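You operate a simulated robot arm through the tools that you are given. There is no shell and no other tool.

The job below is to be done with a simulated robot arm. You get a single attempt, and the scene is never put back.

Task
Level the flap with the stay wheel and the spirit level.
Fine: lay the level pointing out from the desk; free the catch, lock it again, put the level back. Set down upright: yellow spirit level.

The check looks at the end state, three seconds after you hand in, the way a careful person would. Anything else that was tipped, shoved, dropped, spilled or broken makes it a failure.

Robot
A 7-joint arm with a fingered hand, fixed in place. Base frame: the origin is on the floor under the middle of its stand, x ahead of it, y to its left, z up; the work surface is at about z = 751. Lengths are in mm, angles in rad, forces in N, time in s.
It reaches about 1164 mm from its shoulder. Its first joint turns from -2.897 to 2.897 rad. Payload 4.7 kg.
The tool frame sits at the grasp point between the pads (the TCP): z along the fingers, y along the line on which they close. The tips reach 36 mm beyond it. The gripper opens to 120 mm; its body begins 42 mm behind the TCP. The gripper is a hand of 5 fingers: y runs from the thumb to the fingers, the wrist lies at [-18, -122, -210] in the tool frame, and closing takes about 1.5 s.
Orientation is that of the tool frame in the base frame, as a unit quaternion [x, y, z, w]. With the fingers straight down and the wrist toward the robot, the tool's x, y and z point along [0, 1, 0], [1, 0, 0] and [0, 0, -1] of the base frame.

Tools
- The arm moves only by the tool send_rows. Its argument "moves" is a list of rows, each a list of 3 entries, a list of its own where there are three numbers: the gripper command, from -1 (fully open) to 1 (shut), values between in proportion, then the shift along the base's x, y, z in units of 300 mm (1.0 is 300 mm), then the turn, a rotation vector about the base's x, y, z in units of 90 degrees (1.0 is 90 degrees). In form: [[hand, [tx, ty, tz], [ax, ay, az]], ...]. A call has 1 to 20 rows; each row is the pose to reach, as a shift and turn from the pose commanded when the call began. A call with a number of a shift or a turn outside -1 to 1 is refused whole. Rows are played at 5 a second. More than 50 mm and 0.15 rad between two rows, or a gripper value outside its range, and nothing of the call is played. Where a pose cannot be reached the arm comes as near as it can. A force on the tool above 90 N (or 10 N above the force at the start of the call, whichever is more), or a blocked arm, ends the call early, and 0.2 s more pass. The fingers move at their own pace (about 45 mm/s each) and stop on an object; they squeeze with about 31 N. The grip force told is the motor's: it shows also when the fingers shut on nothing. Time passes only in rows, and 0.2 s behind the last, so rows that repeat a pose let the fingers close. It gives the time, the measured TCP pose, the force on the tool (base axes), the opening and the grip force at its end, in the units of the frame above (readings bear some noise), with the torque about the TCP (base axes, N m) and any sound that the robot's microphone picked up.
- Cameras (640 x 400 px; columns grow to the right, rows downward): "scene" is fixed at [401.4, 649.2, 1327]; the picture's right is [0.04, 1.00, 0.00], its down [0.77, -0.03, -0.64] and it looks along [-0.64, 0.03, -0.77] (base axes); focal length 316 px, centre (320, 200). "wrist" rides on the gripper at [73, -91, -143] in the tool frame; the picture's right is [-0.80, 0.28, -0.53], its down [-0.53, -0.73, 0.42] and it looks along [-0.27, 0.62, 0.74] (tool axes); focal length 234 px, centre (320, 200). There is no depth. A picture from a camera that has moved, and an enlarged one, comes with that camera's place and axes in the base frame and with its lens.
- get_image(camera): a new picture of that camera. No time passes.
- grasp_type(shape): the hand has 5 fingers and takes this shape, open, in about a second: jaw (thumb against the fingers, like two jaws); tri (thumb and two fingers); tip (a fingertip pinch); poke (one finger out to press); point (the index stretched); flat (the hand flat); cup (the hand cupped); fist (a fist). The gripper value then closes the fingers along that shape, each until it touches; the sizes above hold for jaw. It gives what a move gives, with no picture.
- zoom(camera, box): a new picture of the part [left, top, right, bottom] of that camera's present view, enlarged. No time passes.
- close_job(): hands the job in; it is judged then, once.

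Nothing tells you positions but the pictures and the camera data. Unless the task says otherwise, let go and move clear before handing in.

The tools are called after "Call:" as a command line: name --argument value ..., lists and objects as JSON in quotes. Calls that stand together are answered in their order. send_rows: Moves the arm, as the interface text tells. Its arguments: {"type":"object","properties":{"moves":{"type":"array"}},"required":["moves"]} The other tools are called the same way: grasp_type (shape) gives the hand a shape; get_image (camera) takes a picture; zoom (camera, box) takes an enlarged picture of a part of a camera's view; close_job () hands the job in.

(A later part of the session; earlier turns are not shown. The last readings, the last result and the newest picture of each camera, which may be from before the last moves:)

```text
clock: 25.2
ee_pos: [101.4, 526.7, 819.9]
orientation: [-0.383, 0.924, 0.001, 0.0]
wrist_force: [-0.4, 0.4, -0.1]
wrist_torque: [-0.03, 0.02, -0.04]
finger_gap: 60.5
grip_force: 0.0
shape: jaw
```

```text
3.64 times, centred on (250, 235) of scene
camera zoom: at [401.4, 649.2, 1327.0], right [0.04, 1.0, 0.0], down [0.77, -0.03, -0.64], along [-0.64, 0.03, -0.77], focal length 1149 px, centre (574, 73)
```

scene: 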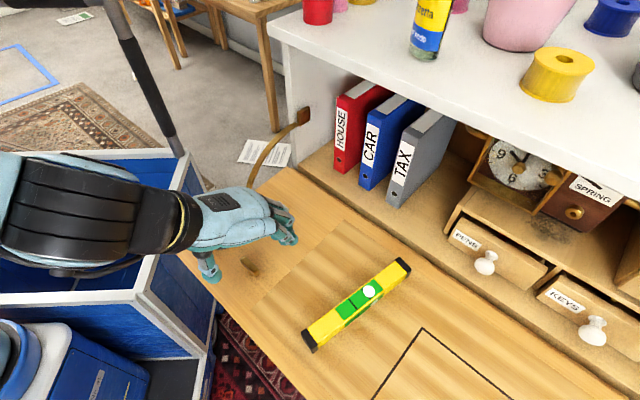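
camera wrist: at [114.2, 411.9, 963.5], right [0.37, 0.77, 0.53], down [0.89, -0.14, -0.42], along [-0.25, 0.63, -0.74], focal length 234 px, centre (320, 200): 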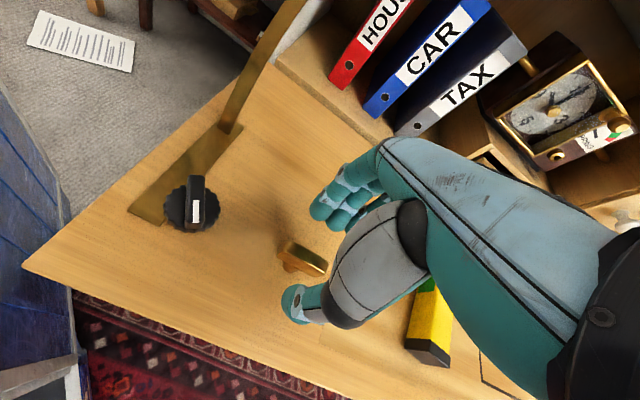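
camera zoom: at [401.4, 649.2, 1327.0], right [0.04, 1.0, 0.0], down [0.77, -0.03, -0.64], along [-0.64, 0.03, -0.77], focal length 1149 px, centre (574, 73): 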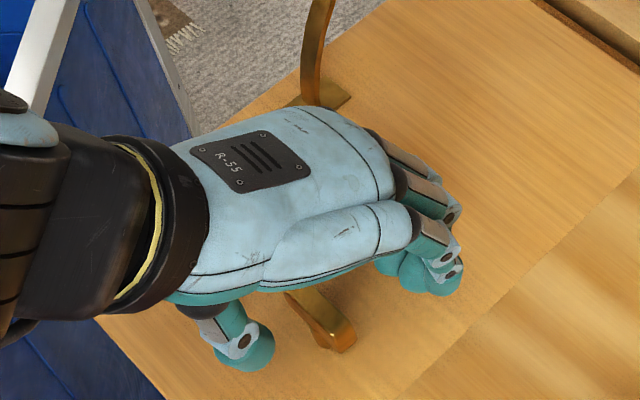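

The catch is centred between thumb and fingers. I'll descend to z≈798 and close on it.

Call:
send_rows --moves '[[0, [0.003, 0.005, -0.04], [0, 0, 0]], [0, [0.003, 0.005, -0.073], [0, 0, 0]], [0, [0.003, 0.005, -0.073], [0, 0, 0]]]'

Call:
get_image --camera "wrist"

```text
clock: 26.0
ee_pos: [102.4, 529.3, 796.2]
orientation: [-0.383, 0.924, 0.0, 0.0]
wrist_force: [0.1, 1.0, 0.7]
wrist_torque: [0.01, 0.03, -0.02]
finger_gap: 60.5
grip_force: 0.0
shape: jaw
```

```text
taken
camera wrist: at [115.9, 413.8, 940.7], right [0.37, 0.77, 0.53], down [0.89, -0.14, -0.42], along [-0.25, 0.63, -0.74], focal length 234 px, centre (320, 200)
```

wrist: 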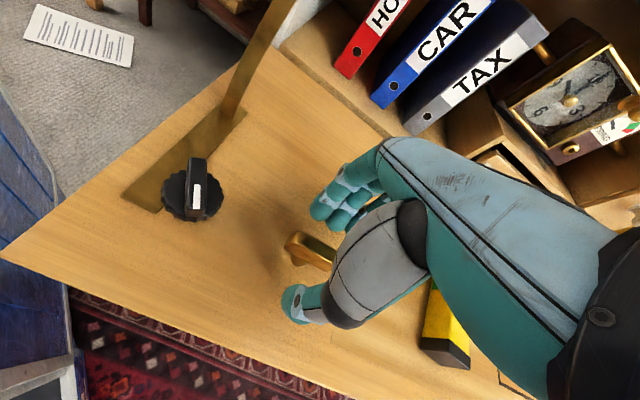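

Call:
send_rows --moves '[[0.3, [0, 0, 0], [0, 0, 0]], [0.6, [0, 0, 0], [0, 0, 0]], [0.8, [0, 0, 0], [0, 0, 0]], [1, [0, 0, 0], [0, 0, 0]], [1, [0, 0, 0], [0, 0, 0]], [1, [0, 0, 0], [0, 0, 0]], [1, [0, 0, 0], [0, 0, 0]]]'

Call:
get_image --camera "wrist"

Call:
zoom --camera "scene" --box '[180, 180, 320, 290]'

```text
clock: 27.6
ee_pos: [103.2, 528.5, 796.6]
orientation: [-0.383, 0.924, 0.0, 0.0]
wrist_force: [3.5, -4.9, 1.3]
wrist_torque: [-0.15, -0.06, 0.01]
finger_gap: 7.6
grip_force: 31.3
shape: jaw
```

```text
taken
camera wrist: at [116.1, 413.5, 940.7], right [0.37, 0.77, 0.52], down [0.89, -0.14, -0.42], along [-0.25, 0.63, -0.74], focal length 234 px, centre (320, 200)
```

wrist: 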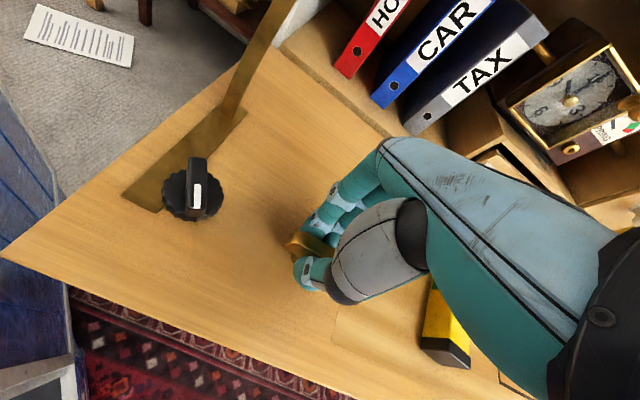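

```text
3.64 times, centred on (250, 235) of scene
camera zoom: at [401.4, 649.2, 1327.0], right [0.04, 1.0, 0.0], down [0.77, -0.03, -0.64], along [-0.64, 0.03, -0.77], focal length 1149 px, centre (574, 73)
```

zoom: 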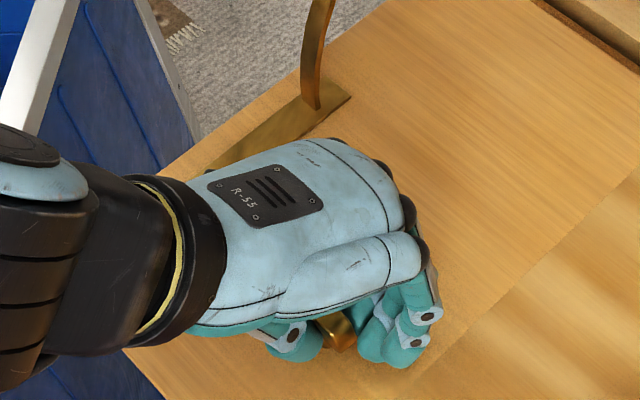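

The catch is gripped. I'll try a small clockwise turn (seen from above) and read torque and sound.

Call:
send_rows --moves '[[1, [0, 0, 0], [0, 0, -0.05]], [1, [0, 0, 0], [0, 0, -0.1]], [1, [0, 0, 0], [0, 0, -0.15]], [1, [0, 0, 0], [0, 0, -0.15]]]'

Call:
get_image --camera "wrist"

Call:
zoom --camera "scene" --box '[200, 200, 300, 290]'

```text
clock: 28.6
ee_pos: [102.2, 528.5, 795.7]
orientation: [-0.271, 0.963, 0.0, 0.0]
wrist_force: [-8.1, -5.1, -2.5]
wrist_torque: [0.01, 0.3, 0.21]
finger_gap: 8.0
grip_force: 31.2
shape: jaw
```

```text
taken
camera wrist: at [88.3, 413.1, 940.8], right [0.54, 0.66, 0.53], down [0.84, -0.35, -0.42], along [-0.1, 0.67, -0.74], focal length 234 px, centre (320, 200)
```

wrist: 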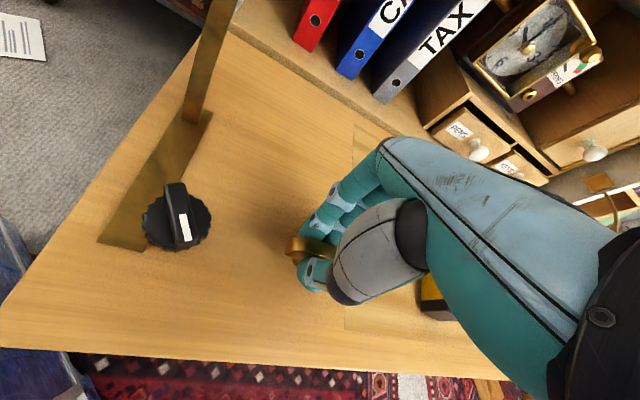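

```text
4.44 times, centred on (250, 245) of scene
camera zoom: at [401.4, 649.2, 1327.0], right [0.04, 1.0, 0.0], down [0.77, -0.03, -0.64], along [-0.64, 0.03, -0.77], focal length 1405 px, centre (631, 0)
```

zoom: 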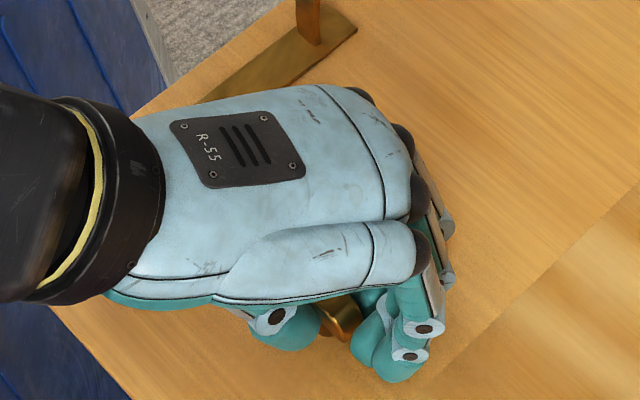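

Call:
zoom --camera "wrist" --box '[260, 200, 360, 300]'

```text
4.00 times, centred on (310, 250) of wrist
camera zoom: at [88.3, 413.1, 940.8], right [0.54, 0.66, 0.53], down [0.84, -0.35, -0.42], along [-0.1, 0.67, -0.74], focal length 937 px, centre (360, 0)
```

zoom: 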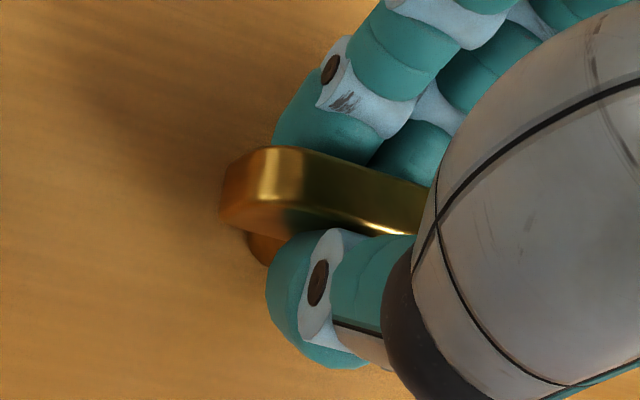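

The bar hasn't followed the clockwise turn – the hand slipped round it (torque about 0.2 N·m). I'll go back and try the other direction.

Call:
send_rows --moves '[[1, [0, 0, 0], [0, 0, 0.05]], [1, [0, 0, 0], [0, 0, 0.1]], [1, [0, 0, 0], [0, 0, 0.15]], [1, [0, 0, 0], [0, 0, 0.2]], [1, [0, 0, 0], [0, 0, 0.25]], [1, [0, 0, 0], [0, 0, 0.3]], [1, [0, 0, 0], [0, 0, 0.3]]]'

Call:
get_image --camera "wrist"

Call:
zoom --camera "wrist" --box '[260, 200, 360, 300]'

```text
clock: 30.2
ee_pos: [103.9, 529.1, 797.4]
orientation: [-0.488, 0.873, 0.0, 0.0]
wrist_force: [-1.7, -1.3, -0.2]
wrist_torque: [0.0, 0.13, -0.01]
finger_gap: 7.0
grip_force: 30.8
shape: jaw
```

```text
taken
camera wrist: at [143.7, 419.7, 940.7], right [0.18, 0.83, 0.53], down [0.9, 0.07, -0.42], along [-0.39, 0.55, -0.74], focal length 234 px, centre (320, 200)
```

wrist: 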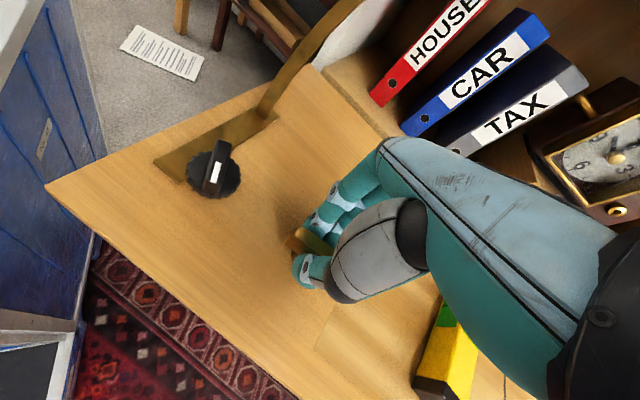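

```text
4.00 times, centred on (310, 250) of wrist
camera zoom: at [143.7, 419.7, 940.7], right [0.18, 0.83, 0.53], down [0.9, 0.07, -0.42], along [-0.39, 0.55, -0.74], focal length 937 px, centre (360, 0)
```

zoom: 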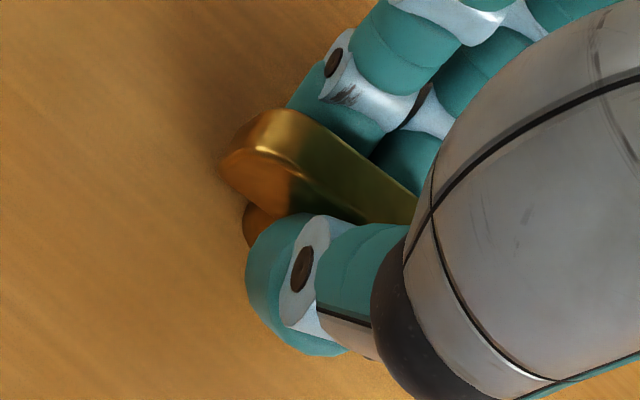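

The bar follows counter-clockwise (now at about 57°). I'll keep turning counter-clockwise and watch torque.

Call:
send_rows --moves '[[1, [0, 0, 0], [0, 0, 0.06]], [1, [0, 0, 0], [0, 0, 0.12]], [1, [0, 0, 0], [0, 0, 0.18]], [1, [0, 0, 0], [0, 0, 0.24]], [1, [0, 0, 0], [0, 0, 0.3]], [1, [0, 0, 0], [0, 0, 0.36]], [1, [0, 0, 0], [0, 0, 0.36]]]'

Call:
get_image --camera "wrist"

Call:
zoom --camera "wrist" --box '[260, 200, 360, 300]'

Call:
get_image --camera "scene"

```text
clock: 31.8
ee_pos: [103.7, 529.1, 797.2]
orientation: [0.714, -0.701, 0.0, 0.0]
wrist_force: [-8.7, 2.8, -0.4]
wrist_torque: [0.1, 0.34, -0.07]
finger_gap: 7.2
grip_force: 30.6
shape: jaw
```

```text
taken
camera wrist: at [196.3, 458.0, 940.9], right [-0.29, 0.8, 0.53], down [0.72, 0.54, -0.42], along [-0.63, 0.26, -0.74], focal length 234 px, centre (320, 200)
```

wrist: 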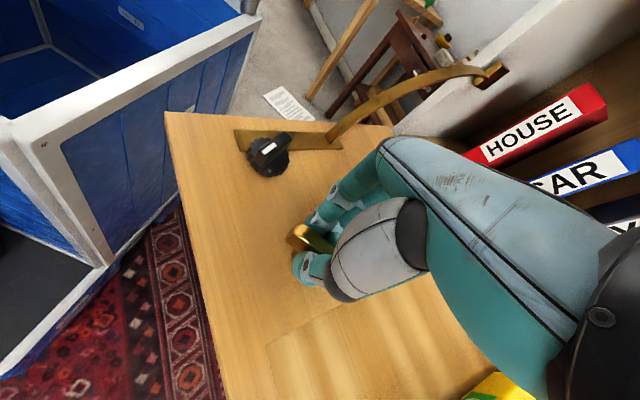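

```text
4.00 times, centred on (310, 250) of wrist
camera zoom: at [196.3, 458.0, 940.9], right [-0.29, 0.8, 0.53], down [0.72, 0.54, -0.42], along [-0.63, 0.26, -0.74], focal length 937 px, centre (360, 0)
```

zoom: 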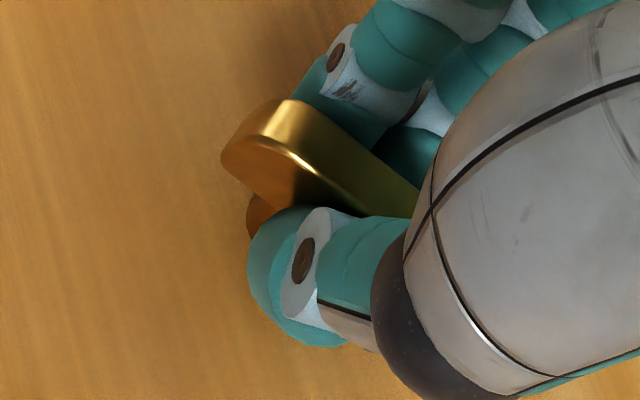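

```text
taken
```

scene: 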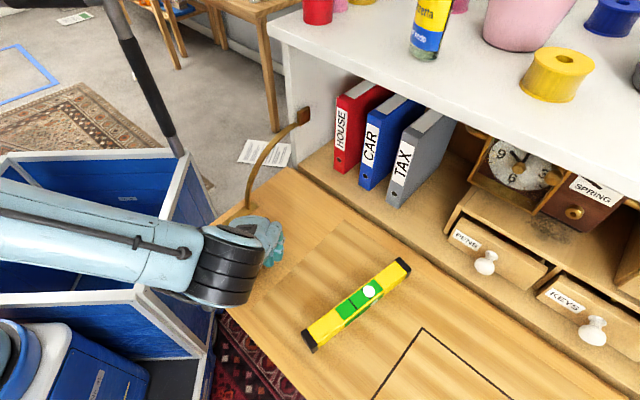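

The bar has turned with the hand to about 89°. Continuing counter-clockwise toward 135° (a quarter turn in all), watching for a stop.

Call:
send_rows --moves '[[1, [0, 0, 0], [0, 0, 0.06]], [1, [0, 0, 0], [0, 0, 0.12]], [1, [0, 0, 0], [0, 0, 0.18]], [1, [0, 0, 0], [0, 0, 0.24]], [1, [0, 0, 0], [0, 0, 0.3]], [1, [0, 0, 0], [0, 0, 0.3]]]'

Call:
get_image --camera "wrist"

Call:
zoom --camera "wrist" --box '[260, 200, 360, 300]'

```text
clock: 33.2
ee_pos: [104.0, 528.4, 797.0]
orientation: [0.857, -0.515, -0.001, 0.0]
wrist_force: [-14.5, 0.9, -2.2]
wrist_torque: [-0.02, 0.53, -0.09]
finger_gap: 6.9
grip_force: 31.2
shape: jaw
```

```text
taken
camera wrist: at [218.1, 508.0, 941.1], right [-0.62, 0.58, 0.53], down [0.4, 0.81, -0.42], along [-0.67, -0.06, -0.74], focal length 234 px, centre (320, 200)
```

wrist: 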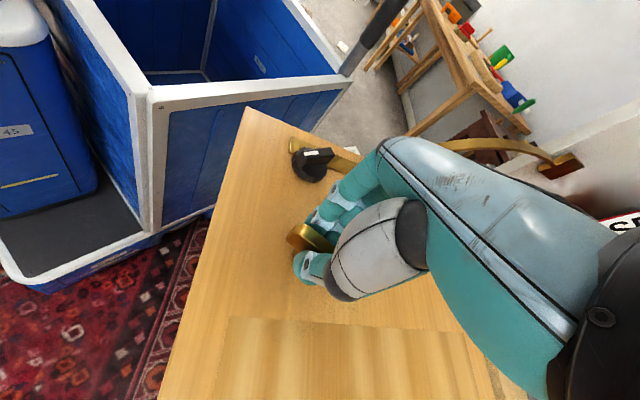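

```text
4.00 times, centred on (310, 250) of wrist
camera zoom: at [218.1, 508.0, 941.1], right [-0.62, 0.58, 0.53], down [0.4, 0.81, -0.42], along [-0.67, -0.06, -0.74], focal length 937 px, centre (360, 0)
```

zoom: 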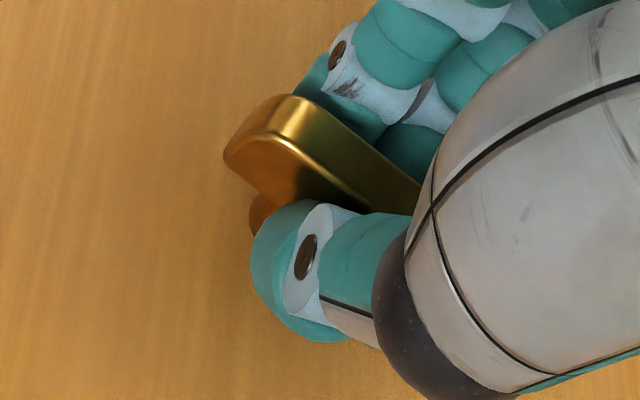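

Bar at about 116° now, with some side load; I'll shift 2-3 mm to relieve it and complete the quarter turn.

Call:
send_rows --moves '[[1, [-0.005, 0, 0], [0, 0, 0.05]], [1, [-0.009, 0, 0], [0, 0, 0.1]], [1, [-0.009, 0, 0], [0, 0, 0.15]], [1, [-0.009, 0, 0], [0, 0, 0.2]], [1, [-0.009, 0, 0], [0, 0, 0.2]]]'

Call:
get_image --camera "wrist"

Call:
zoom --camera "wrist" --box '[260, 200, 360, 300]'

Call:
get_image --camera "scene"

```text
clock: 34.4
ee_pos: [102.3, 529.7, 796.8]
orientation: [0.927, -0.375, 0.0, 0.0]
wrist_force: [1.1, 0.6, 0.1]
wrist_torque: [-0.05, 0.09, -0.05]
finger_gap: 7.1
grip_force: 31.1
shape: jaw
```

```text
taken
camera wrist: at [217.1, 544.3, 941.0], right [-0.77, 0.36, 0.53], down [0.13, 0.9, -0.42], along [-0.62, -0.26, -0.74], focal length 234 px, centre (320, 200)
```

wrist: 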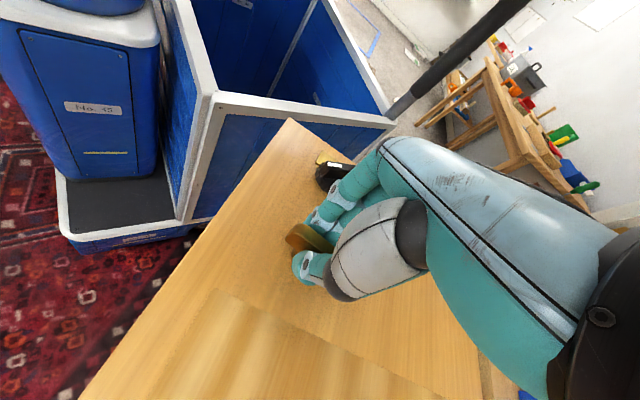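

```text
4.00 times, centred on (310, 250) of wrist
camera zoom: at [217.1, 544.3, 941.0], right [-0.77, 0.36, 0.53], down [0.13, 0.9, -0.42], along [-0.62, -0.26, -0.74], focal length 937 px, centre (360, 0)
```

zoom: 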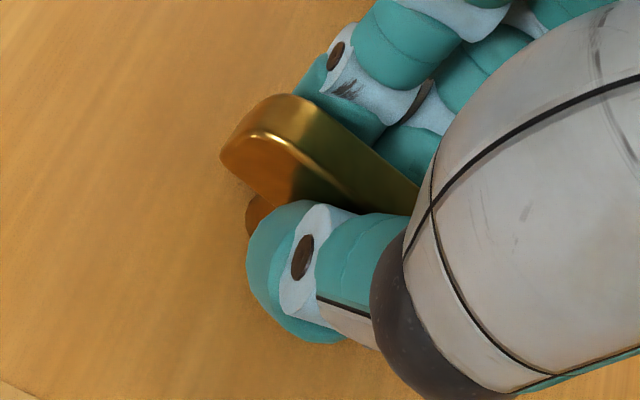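

```text
taken
```

scene: 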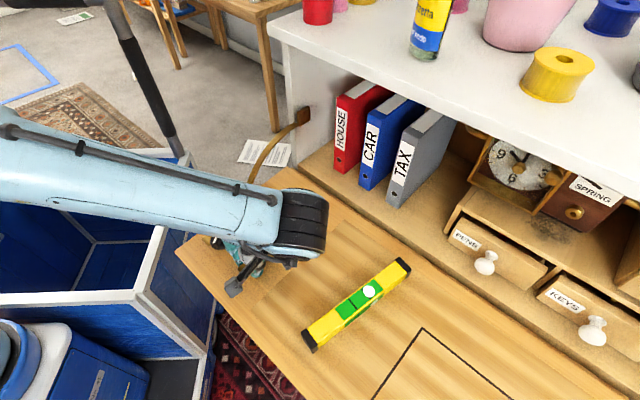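

Bar at about 134° (a quarter turn) with very little torque. I'll nudge a bit further to find the stop.

Call:
send_rows --moves '[[1, [0, 0, 0], [0, 0, 0.05]], [1, [0, 0, 0], [0, 0, 0.1]], [1, [0, 0, 0], [0, 0, 0.1]]]'

Call:
zoom --camera "wrist" --box '[260, 200, 360, 300]'

```text
clock: 35.2
ee_pos: [100.9, 529.1, 796.7]
orientation: [0.953, -0.302, 0.0, 0.0]
wrist_force: [0.4, -3.5, -2.2]
wrist_torque: [-0.16, 0.01, -0.04]
finger_gap: 6.9
grip_force: 31.1
shape: jaw
```

```text
4.00 times, centred on (310, 250) of wrist
camera zoom: at [212.8, 562.3, 941.0], right [-0.82, 0.23, 0.53], down [-0.01, 0.91, -0.43], along [-0.57, -0.36, -0.74], focal length 937 px, centre (360, 0)
```

zoom: 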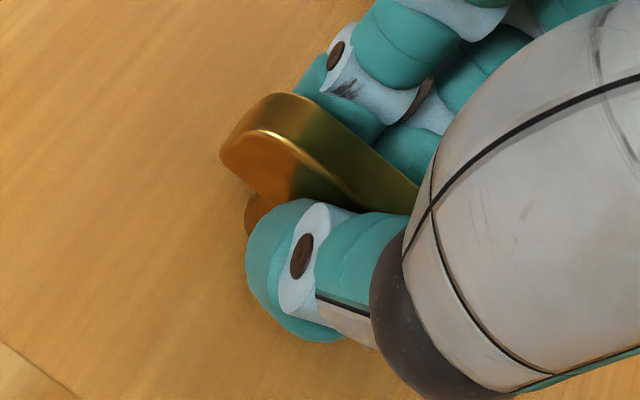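

No stop yet and the bar is about 8° past the quarter turn. I'll release, lift, and look at the catch.

Call:
send_rows --moves '[[0.7, [0, 0, 0], [0, 0, 0]], [0.4, [0, 0, 0], [0, 0, 0]], [0.1, [0, 0, 0], [0, 0, 0]], [0, [0, 0, 0], [0, 0, 0]], [0, [0, 0, 0.06], [0, 0, 0]], [0, [0, 0, 0.14], [0, 0, 0]], [0, [0, 0, 0.25], [0, 0, 0]], [0, [0, 0, 0.36], [0, 0, 0]], [0, [0, 0, 0.36], [0, 0, 0]]]'

Call:
get_image --camera "wrist"

Call:
get_image --camera "scene"

```text
clock: 37.2
ee_pos: [101.9, 525.8, 905.5]
orientation: [0.954, -0.301, 0.0, 0.0]
wrist_force: [0.5, 0.1, -0.4]
wrist_torque: [0.02, 0.01, 0.01]
finger_gap: 59.4
grip_force: 0.1
shape: jaw
```

```text
taken
camera wrist: at [213.1, 560.3, 1049.6], right [-0.82, 0.23, 0.53], down [-0.01, 0.91, -0.42], along [-0.57, -0.35, -0.74], focal length 234 px, centre (320, 200)
```

wrist: 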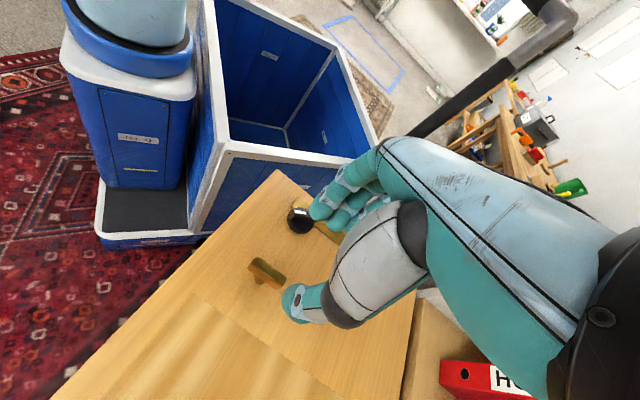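

```text
taken
```

scene: 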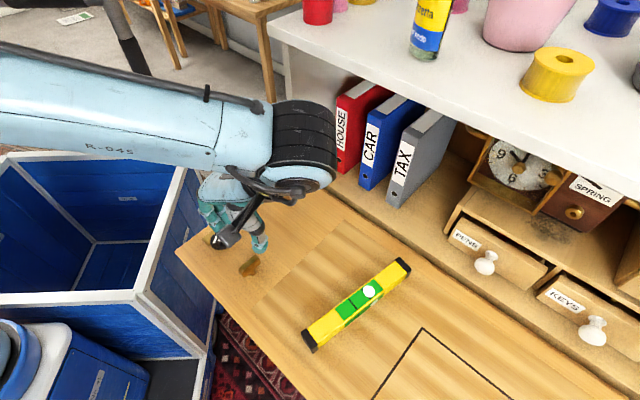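

Call:
zoom --camera "scene" --box '[220, 235, 290, 285]'

Call:
zoom --camera "wrist" --box '[230, 190, 330, 300]'

```text
8.00 times, centred on (255, 260) of scene
camera zoom: at [401.4, 649.2, 1327.0], right [0.04, 1.0, 0.0], down [0.77, -0.03, -0.64], along [-0.64, 0.03, -0.77], focal length 2528 px, centre (840, -280)
```

zoom: 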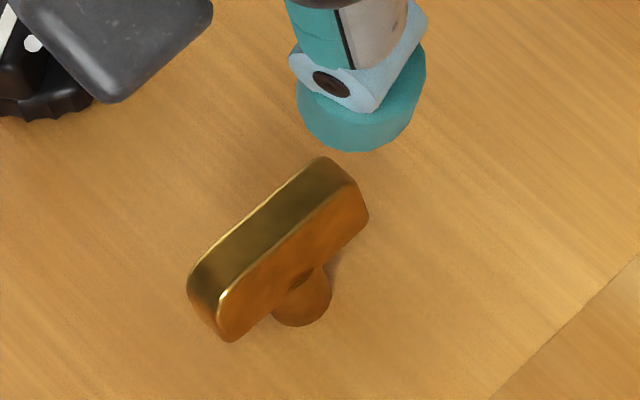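

```text
3.64 times, centred on (280, 245) of wrist
camera zoom: at [213.1, 560.3, 1049.6], right [-0.82, 0.23, 0.53], down [-0.01, 0.91, -0.42], along [-0.57, -0.35, -0.74], focal length 852 px, centre (466, 36)
```

zoom: 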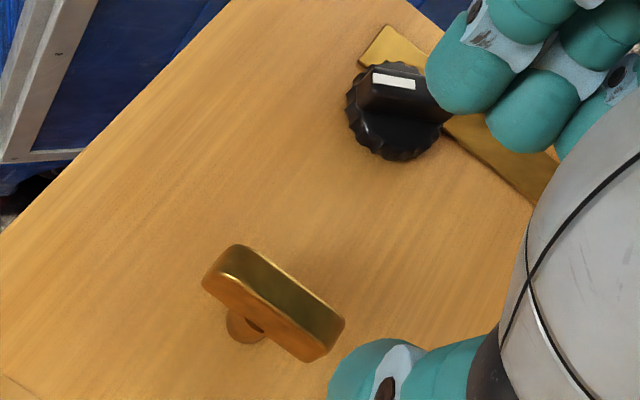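

The catch is now exactly a quarter turn from where it was (pointing out from the desk), so it should be free. Next I'll swing the hand back and over to the stay wheel, staying high.

Call:
send_rows --moves '[[0, [0, -0.01, 0.02], [0, 0, -0.08]], [0, [0, -0.02, 0.02], [0, 0, -0.16]], [0, [0, -0.03, 0.02], [0, 0, -0.24]], [0, [0, -0.04, 0.02], [0, 0, -0.32]], [0, [-0.01, -0.05, 0.02], [0, 0, -0.4]], [0, [-0.02, -0.06, 0.02], [0, 0, -0.48]], [0, [-0.03, -0.08, 0.02], [0, 0, -0.56]], [0, [-0.04, -0.1, 0.02], [0, 0, -0.64]], [0, [-0.05, -0.12, 0.02], [0, 0, -0.72]], [0, [-0.06, -0.14, 0.02], [0, 0, -0.8]], [0, [-0.08, -0.16, 0.02], [0, 0, -0.88]], [0, [-0.1, -0.18, 0.02], [0, 0, -0.96]]]'

Call:
get_image --camera "wrist"

```text
clock: 39.8
ee_pos: [71.2, 475.0, 909.9]
orientation: [-0.488, 0.873, 0.0, 0.0]
wrist_force: [-0.3, 0.3, -0.1]
wrist_torque: [0.01, -0.03, 0.0]
finger_gap: 59.5
grip_force: 0.1
shape: jaw
```

```text
taken
camera wrist: at [110.4, 365.5, 1054.2], right [0.18, 0.83, 0.52], down [0.9, 0.07, -0.42], along [-0.39, 0.55, -0.74], focal length 234 px, centre (320, 200)
```

wrist: 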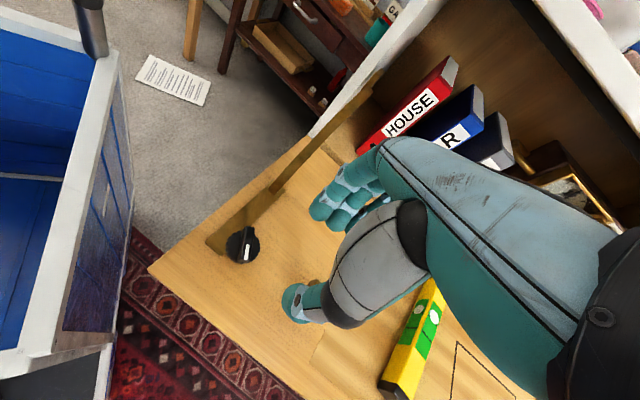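

Call:
send_rows --moves '[[0, [-0.01, -0.005, -0.02], [0, 0, -0.08]], [0, [-0.025, -0.01, -0.04], [0, 0, -0.16]], [0, [-0.04, -0.015, -0.06], [0, 0, -0.24]], [0, [-0.05, -0.02, -0.08], [0, 0, -0.32]], [0, [-0.07, -0.03, -0.1], [0, 0, -0.4]], [0, [-0.08, -0.04, -0.11], [0, 0, -0.48]], [0, [-0.1, -0.05, -0.12], [0, 0, -0.56]], [0, [-0.11, -0.06, -0.13], [0, 0, -0.64]], [0, [-0.12, -0.065, -0.14], [0, 0, -0.72]], [0, [-0.127, -0.067, -0.15], [0, 0, -0.793]], [0, [-0.127, -0.067, -0.15], [0, 0, -0.793]]]'

Call:
get_image --camera "wrist"

Call:
get_image --camera "scene"

```text
clock: 42.2
ee_pos: [33.3, 454.1, 866.6]
orientation: [0.112, 0.994, 0.0, 0.0]
wrist_force: [0.0, 0.8, -0.2]
wrist_torque: [-0.02, -0.01, 0.02]
finger_gap: 59.4
grip_force: 0.0
shape: jaw
```

```text
taken
camera wrist: at [-58.0, 382.1, 1009.8], right [0.85, 0.09, 0.53], down [0.35, -0.83, -0.42], along [0.4, 0.55, -0.74], focal length 234 px, centre (320, 200)
```

wrist: 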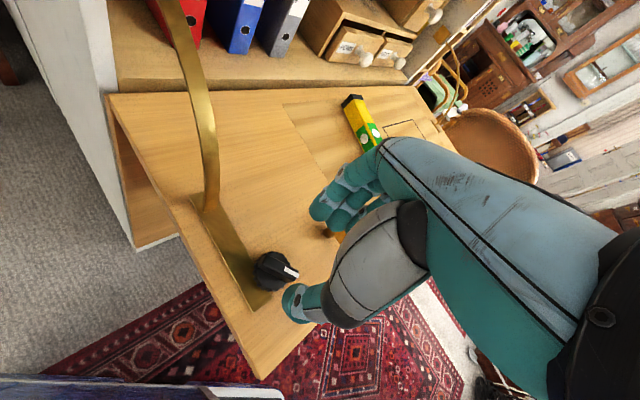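

```text
taken
```

scene: 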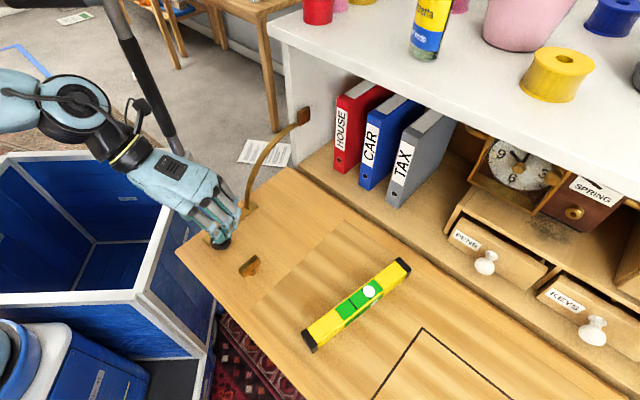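

Call:
zoom --camera "wrist" --box '[230, 230, 320, 310]'

Call:
zoom --camera "scene" --box '[190, 200, 270, 270]'

```text
5.00 times, centred on (275, 270) of wrist
camera zoom: at [-58.0, 382.1, 1009.8], right [0.85, 0.09, 0.53], down [0.35, -0.83, -0.42], along [0.4, 0.55, -0.74], focal length 1171 px, centre (545, -150)
```

zoom: 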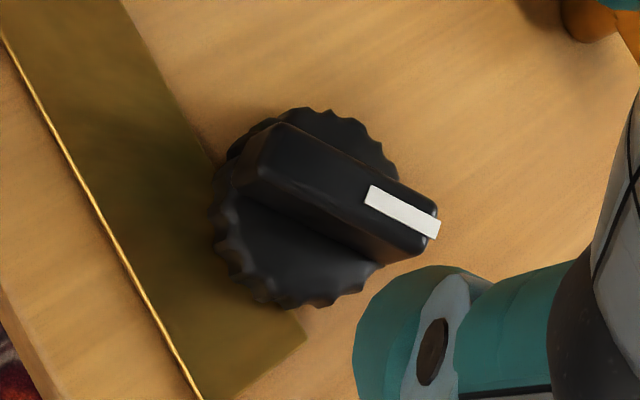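

```text
5.71 times, centred on (230, 235) of scene
camera zoom: at [401.4, 649.2, 1327.0], right [0.04, 1.0, 0.0], down [0.77, -0.03, -0.64], along [-0.64, 0.03, -0.77], focal length 1806 px, centre (834, 0)
```

zoom: 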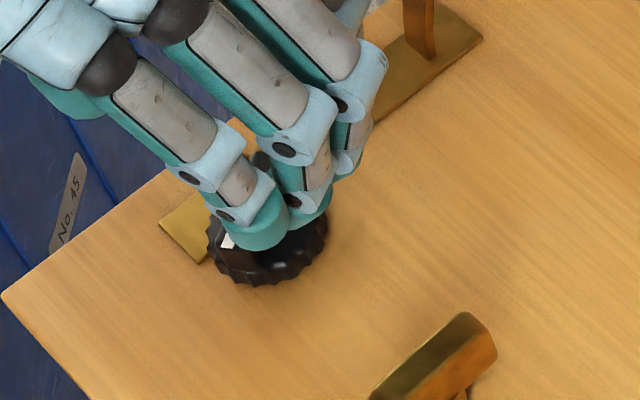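

The wheel bar is centred under the TCP (bar centre ≈ (32, 454), index at about -11°). I'll descend to z≈797 and grip the bar.

Call:
send_rows --moves '[[0, [-0.005, 0, -0.08], [0, 0, 0]], [0, [-0.005, 0, -0.15], [0, 0, 0]], [0, [-0.005, 0, -0.2], [0, 0, 0]], [0, [-0.005, 0, -0.222], [0, 0, 0]], [0, [-0.005, 0, -0.222], [0, 0, 0]]]'

Call:
get_image --camera "wrist"

```text
clock: 43.4
ee_pos: [32.8, 454.9, 799.8]
orientation: [0.112, 0.994, 0.001, 0.0]
wrist_force: [-0.2, -0.1, -0.8]
wrist_torque: [0.02, 0.0, -0.03]
finger_gap: 59.6
grip_force: 0.1
shape: jaw
```

```text
taken
camera wrist: at [-59.5, 382.1, 944.1], right [0.85, 0.09, 0.53], down [0.36, -0.83, -0.42], along [0.4, 0.55, -0.74], focal length 234 px, centre (320, 200)
```

wrist: 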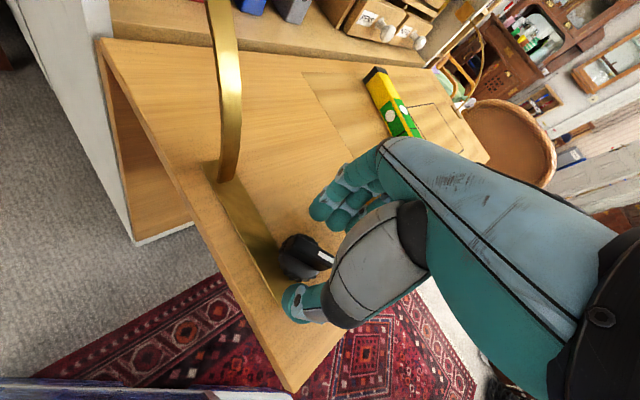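

Call:
send_rows --moves '[[0.3, [0, 0, -0.008], [0, 0, 0]], [0.5, [0, 0, -0.008], [0, 0, 0]], [0.7, [0, 0, -0.008], [0, 0, 0]], [1, [0, 0, -0.008], [0, 0, 0]], [1, [0, 0, -0.008], [0, 0, 0]], [1, [0, 0, -0.008], [0, 0, 0]], [1, [0, 0, -0.008], [0, 0, 0]]]'

Call:
zoom --camera "wrist" --box '[250, 190, 370, 310]'

Call:
zoom --camera "scene" --box '[190, 200, 270, 270]'

```text
clock: 45.0
ee_pos: [31.8, 455.6, 797.7]
orientation: [0.113, 0.994, 0.0, 0.001]
wrist_force: [-0.9, -1.2, 2.6]
wrist_torque: [0.33, -0.13, 0.07]
finger_gap: 16.6
grip_force: 30.8
shape: jaw
```

```text
3.33 times, centred on (310, 250) of wrist
camera zoom: at [-59.6, 382.3, 941.5], right [0.85, 0.09, 0.53], down [0.36, -0.83, -0.42], along [0.4, 0.55, -0.74], focal length 781 px, centre (353, 33)
```

zoom: 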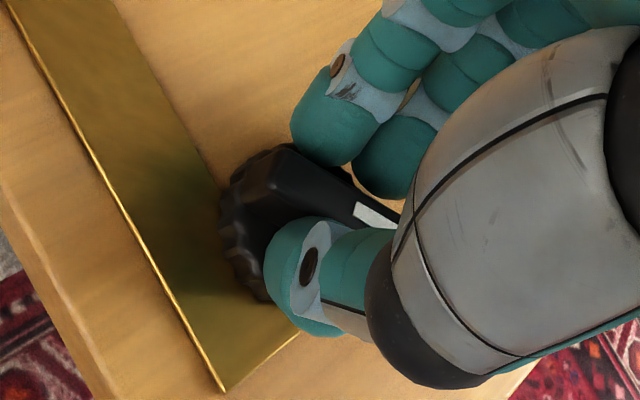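

```text
5.71 times, centred on (230, 235) of scene
camera zoom: at [401.4, 649.2, 1327.0], right [0.04, 1.0, 0.0], down [0.77, -0.03, -0.64], along [-0.64, 0.03, -0.77], focal length 1806 px, centre (834, 0)
```

zoom: 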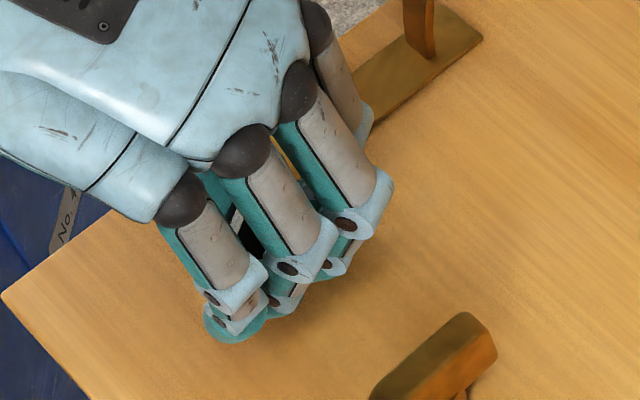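

The bar is gripped (16.6 mm). I'll try a small counter-clockwise turn and see how the bubble reacts.

Call:
send_rows --moves '[[1, [0, 0, 0], [0, 0, 0.05]], [1, [0, 0, 0], [0, 0, 0.1]], [1, [0, 0, 0], [0, 0, 0.15]], [1, [0, 0, 0], [0, 0, 0.2]], [1, [0, 0, 0], [0, 0, 0.2]]]'

Call:
zoom --camera "scene" --box '[300, 250, 420, 350]'

Call:
zoom --camera "wrist" --box '[250, 190, 370, 310]'

```text
clock: 46.2
ee_pos: [33.1, 454.2, 797.0]
orientation: [-0.045, 0.999, -0.001, -0.001]
wrist_force: [7.6, 1.2, -2.5]
wrist_torque: [0.43, -0.34, -0.1]
finger_gap: 16.2
grip_force: 31.2
shape: jaw
```

```text
4.00 times, centred on (360, 300) of scene
camera zoom: at [401.4, 649.2, 1327.0], right [0.04, 1.0, 0.0], down [0.77, -0.03, -0.64], along [-0.64, 0.03, -0.77], focal length 1264 px, centre (160, -200)
```

zoom: 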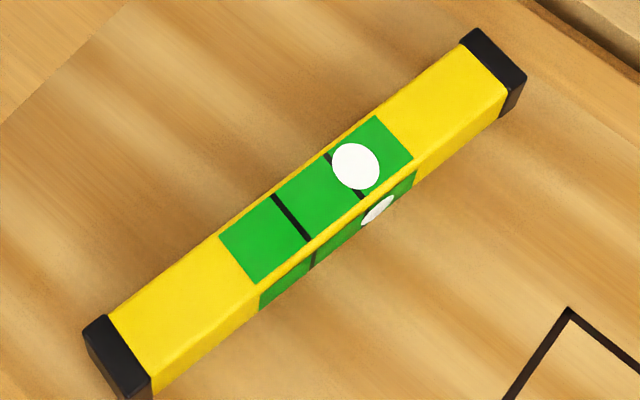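

```text
3.33 times, centred on (310, 250) of wrist
camera zoom: at [-32.4, 357.2, 940.9], right [0.78, 0.35, 0.53], down [0.6, -0.68, -0.42], along [0.21, 0.64, -0.74], focal length 781 px, centre (353, 33)
```

zoom: 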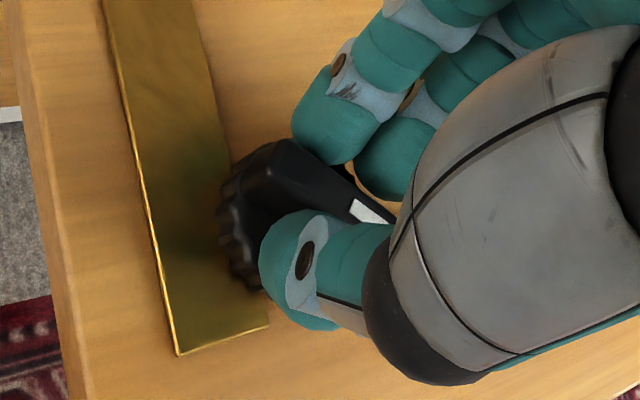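

The wheel turns with the hand. The bubble has hardly moved yet, so I'll take a sharper reading and keep turning the same way.

Call:
zoom --camera "scene" --box '[335, 270, 385, 310]'

Call:
send_rows --moves '[[1, [0, 0, 0], [0, 0, 0.07]], [1, [0, 0, 0], [0, 0, 0.14]], [1, [0, 0, 0], [0, 0, 0.21]], [1, [0, 0, 0], [0, 0, 0.28]], [1, [0, 0, 0], [0, 0, 0.35]], [1, [0, 0, 0], [0, 0, 0.42]], [1, [0, 0, 0], [0, 0, 0.5]], [1, [0, 0, 0], [0, 0, 0.5]]]'

Call:
zoom --camera "scene" --box '[335, 270, 385, 310]'

Call:
zoom --camera "wrist" --box '[250, 190, 370, 310]'

```text
10.00 times, centred on (360, 290) of scene
camera zoom: at [401.4, 649.2, 1327.0], right [0.04, 1.0, 0.0], down [0.77, -0.03, -0.64], along [-0.64, 0.03, -0.77], focal length 3160 px, centre (-80, -700)
```

zoom: 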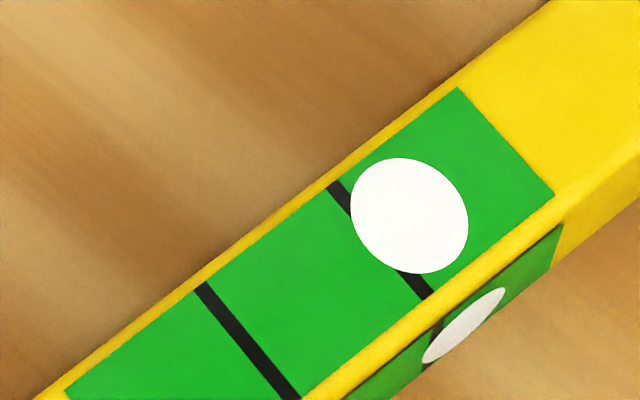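

```text
clock: 48.0
ee_pos: [31.7, 454.0, 797.1]
orientation: [-0.424, 0.906, 0.0, 0.0]
wrist_force: [2.9, 0.2, -7.4]
wrist_torque: [0.24, 0.04, -0.09]
finger_gap: 15.5
grip_force: 31.4
shape: jaw
out of reach, approached as far as the arm can: row 4
```

```text
10.00 times, centred on (360, 290) of scene
camera zoom: at [401.4, 649.2, 1327.0], right [0.04, 1.0, 0.0], down [0.77, -0.03, -0.64], along [-0.64, 0.03, -0.77], focal length 3160 px, centre (-80, -700)
```

zoom: 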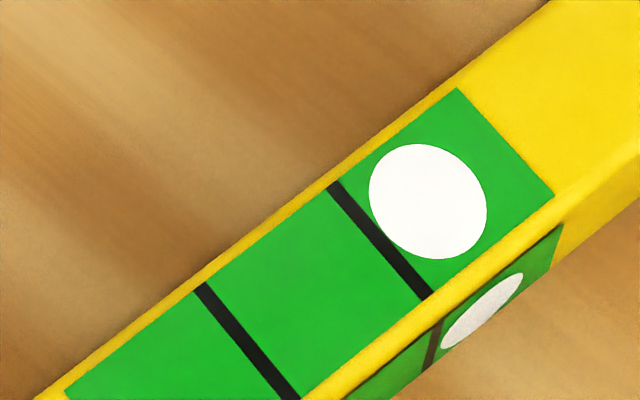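

```text
3.33 times, centred on (310, 250) of wrist
camera zoom: at [54.9, 340.6, 940.8], right [0.3, 0.8, 0.52], down [0.9, -0.06, -0.42], along [-0.31, 0.6, -0.74], focal length 781 px, centre (353, 33)
```

zoom: 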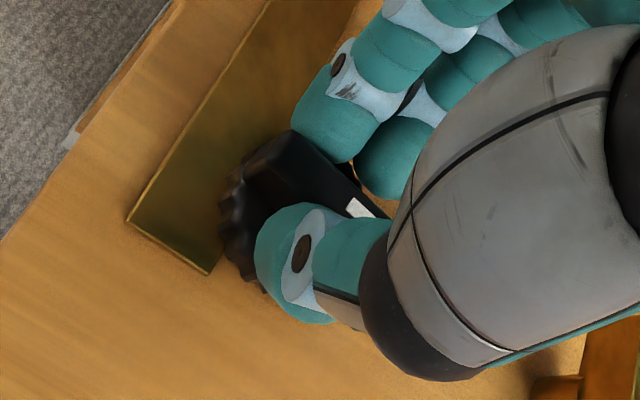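

Counter-clockwise sends the bubble further toward the desk, so the wheel must go clockwise – by my estimate about 320° from here. I'll turn clockwise in strokes, rising slightly with the flap.

Call:
send_rows --moves '[[1, [0, 0, 0.0], [0, 0, -0.07]], [1, [0, 0, 0.001], [0, 0, -0.14]], [1, [0, 0, 0.002], [0, 0, -0.21]], [1, [0, 0, 0.003], [0, 0, -0.28]], [1, [0, 0, 0.004], [0, 0, -0.35]], [1, [0, 0, 0.005], [0, 0, -0.42]], [1, [0, 0, 0.006], [0, 0, -0.49]], [1, [0, 0, 0.007], [0, 0, -0.56]], [1, [0, 0, 0.008], [0, 0, -0.63]], [1, [0, 0, 0.009], [0, 0, -0.7]], [1, [0, 0, 0.01], [0, 0, -0.77]], [1, [0, 0, 0.01], [0, 0, -0.77]]]'

Call:
zoom --camera "scene" --box '[335, 270, 385, 310]'

Call:
zoom --camera "wrist" --box '[250, 190, 370, 310]'

```text
clock: 50.6
ee_pos: [30.4, 455.1, 800.9]
orientation: [0.167, 0.986, 0.0, 0.0]
wrist_force: [-10.4, -11.0, -8.1]
wrist_torque: [-0.19, 0.23, 0.06]
finger_gap: 14.3
grip_force: 30.5
shape: jaw
out of reach, approached as far as the arm can: row 5
```

```text
10.00 times, centred on (360, 290) of scene
camera zoom: at [401.4, 649.2, 1327.0], right [0.04, 1.0, 0.0], down [0.77, -0.03, -0.64], along [-0.64, 0.03, -0.77], focal length 3160 px, centre (-80, -700)
```

zoom: 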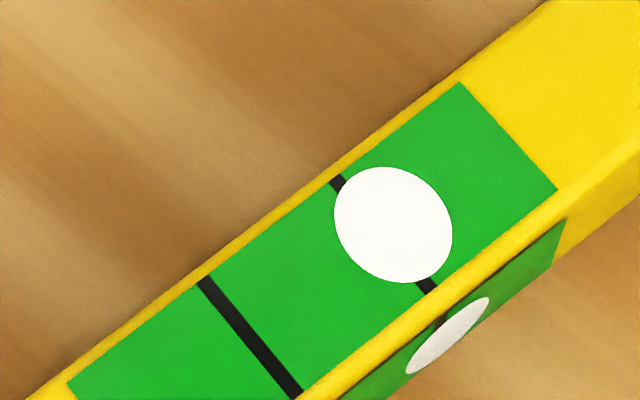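

```text
3.33 times, centred on (310, 250) of wrist
camera zoom: at [-67.5, 392.4, 944.5], right [0.85, 0.0, 0.53], down [0.26, -0.87, -0.42], along [0.46, 0.5, -0.74], focal length 781 px, centre (353, 33)
```

zoom: 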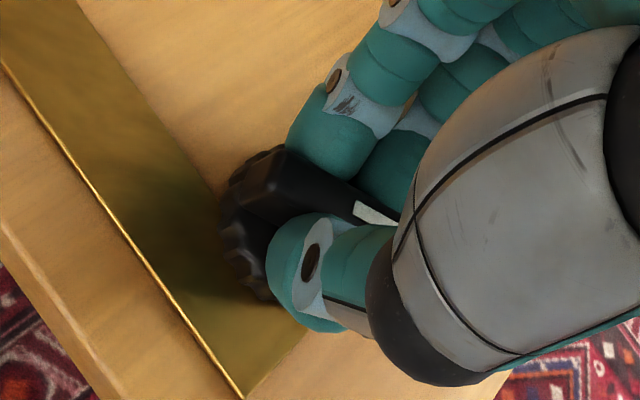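

Turning clockwise works: the bubble is moving back toward the marks (about 0.6 zoom-pixels per degree; around 160° to go). I'll continue clockwise, easing the side load slightly.

Call:
send_rows --moves '[[1, [-0.002, -0.003, -0.002], [0, 0, -0.07]], [1, [-0.003, -0.004, -0.002], [0, 0, -0.14]], [1, [-0.003, -0.004, -0.002], [0, 0, -0.21]], [1, [-0.003, -0.004, -0.001], [0, 0, -0.28]], [1, [-0.003, -0.004, 0], [0, 0, -0.35]], [1, [-0.003, -0.004, 0.001], [0, 0, -0.42]], [1, [-0.003, -0.004, 0.002], [0, 0, -0.49]], [1, [-0.003, -0.004, 0.003], [0, 0, -0.56]], [1, [-0.003, -0.004, 0.004], [0, 0, -0.62]], [1, [-0.003, -0.004, 0.004], [0, 0, -0.62]]]'

Call:
zoom --camera "scene" --box '[335, 270, 385, 310]'

Call:
get_image --camera "wrist"

Call:
get_image --camera "scene"

```text
clock: 52.8
ee_pos: [30.0, 454.3, 800.9]
orientation: [0.609, 0.793, 0.0, 0.0]
wrist_force: [-6.3, 6.0, 4.2]
wrist_torque: [0.1, 0.11, 0.12]
finger_gap: 15.7
grip_force: 30.5
shape: jaw
```

```text
10.00 times, centred on (360, 290) of scene
camera zoom: at [401.4, 649.2, 1327.0], right [0.04, 1.0, 0.0], down [0.77, -0.03, -0.64], along [-0.64, 0.03, -0.77], focal length 3160 px, centre (-80, -700)
```

zoom: 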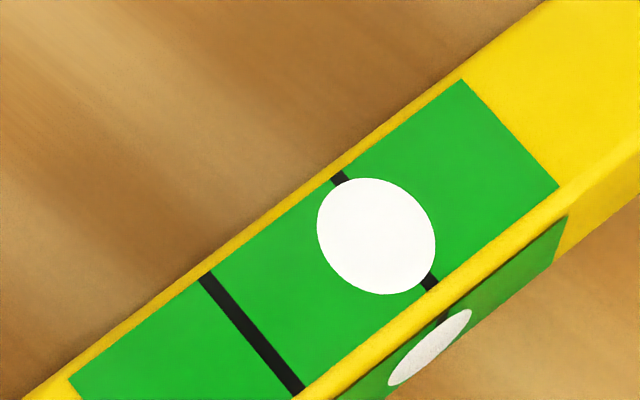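

```text
taken
camera wrist: at [-76.4, 500.8, 945.6], right [0.48, -0.7, 0.52], down [-0.57, -0.7, -0.42], along [0.67, -0.1, -0.74], focal length 234 px, centre (320, 200)
```

wrist: 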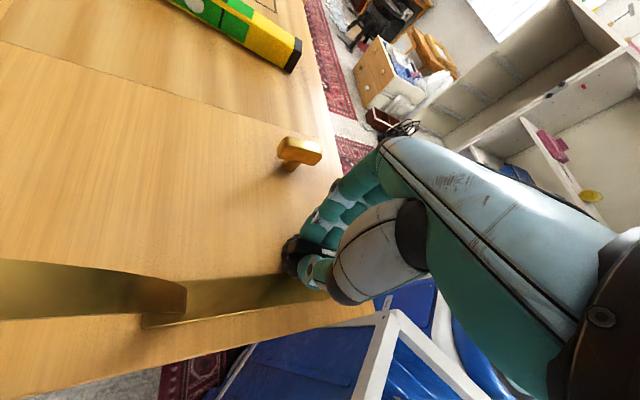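

```text
taken
```

scene: 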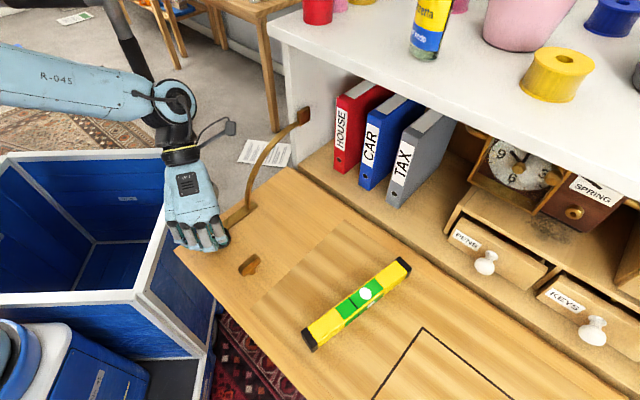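

The bubble is now partly inside the inner mark. The hand is at its comfortable limit near the stay arm, so I'll let go, lift, swing the hand back by half a turn and regrip.

Call:
send_rows --moves '[[0.6, [0, 0, 0], [0, 0, 0]], [0.3, [0, 0, 0], [0, 0, 0]], [0, [0, 0, 0], [0, 0, 0]], [0, [0, 0, 0], [0, 0, 0]], [0, [0, 0, 0.05], [0, 0, 0]], [0, [0, 0, 0.12], [0, 0, 0.04]], [0, [0, 0, 0.2], [0, 0, 0.12]], [0, [0, 0, 0.2], [0, 0, 0.2]], [0, [0, 0, 0.2], [0, 0, 0.28]], [0, [0, 0, 0.2], [0, 0, 0.36]], [0, [0, 0, 0.2], [0, 0, 0.44]], [0, [0, 0, 0.2], [0, 0, 0.52]], [0, [0, 0, 0.2], [0, 0, 0.6]], [0, [0, 0, 0.2], [0, 0, 0.68]], [0, [0, 0, 0.2], [0, 0, 0.76]], [0, [0, 0, 0.2], [0, 0, 0.84]], [0, [0, 0, 0.2], [0, 0, 0.92]], [0, [0, 0, 0.2], [0, 0, 1.0]]]'

Call:
get_image --camera "wrist"

Call:
zoom --camera "scene" --box '[335, 270, 385, 310]'

```text
clock: 56.6
ee_pos: [29.4, 453.0, 860.4]
orientation: [-0.131, 0.991, 0.0, 0.0]
wrist_force: [-0.7, 0.4, -0.5]
wrist_torque: [-0.03, 0.0, 0.01]
finger_gap: 59.8
grip_force: 0.1
shape: jaw
```

```text
taken
camera wrist: at [-16.4, 346.6, 1005.5], right [0.7, 0.48, 0.53], down [0.7, -0.57, -0.42], along [0.1, 0.67, -0.74], focal length 234 px, centre (320, 200)
```

wrist: 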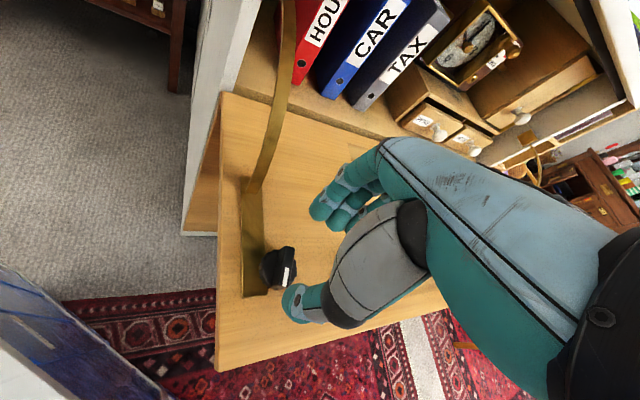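

```text
10.00 times, centred on (360, 290) of scene
camera zoom: at [401.4, 649.2, 1327.0], right [0.04, 1.0, 0.0], down [0.77, -0.03, -0.64], along [-0.64, 0.03, -0.77], focal length 3160 px, centre (-80, -700)
```

zoom: 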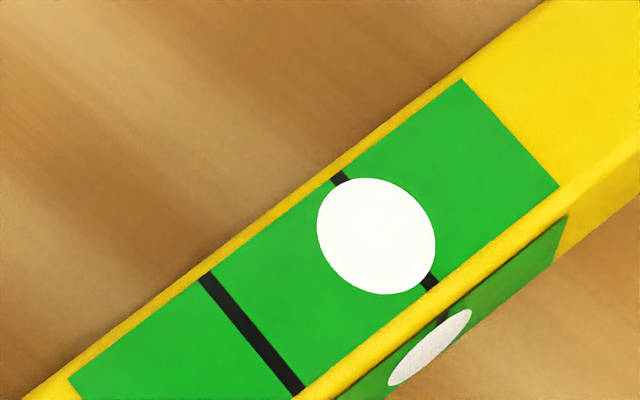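

Call:
zoom --camera "wrist" --box '[240, 230, 320, 310]'

Call:
zoom --camera "scene" --box '[190, 200, 270, 270]'

```text
5.00 times, centred on (280, 270) of wrist
camera zoom: at [-16.4, 346.6, 1005.5], right [0.7, 0.48, 0.53], down [0.7, -0.57, -0.42], along [0.1, 0.67, -0.74], focal length 1171 px, centre (520, -150)
```

zoom: 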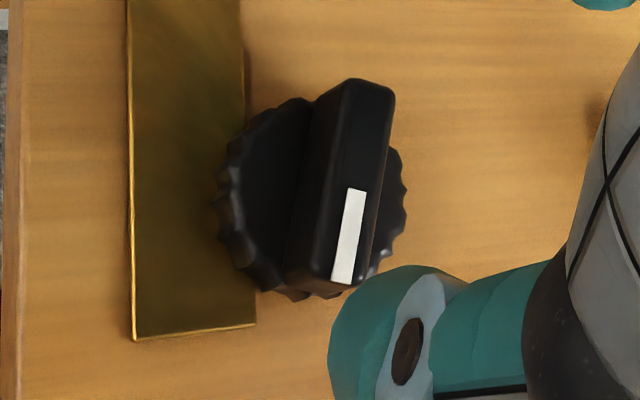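

```text
5.71 times, centred on (230, 235) of scene
camera zoom: at [401.4, 649.2, 1327.0], right [0.04, 1.0, 0.0], down [0.77, -0.03, -0.64], along [-0.64, 0.03, -0.77], focal length 1806 px, centre (834, 0)
```

zoom: 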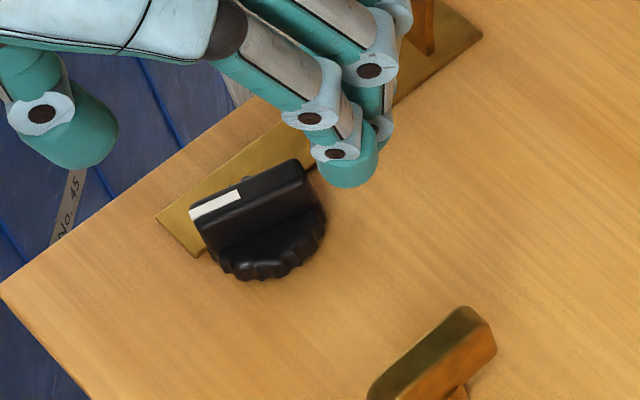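

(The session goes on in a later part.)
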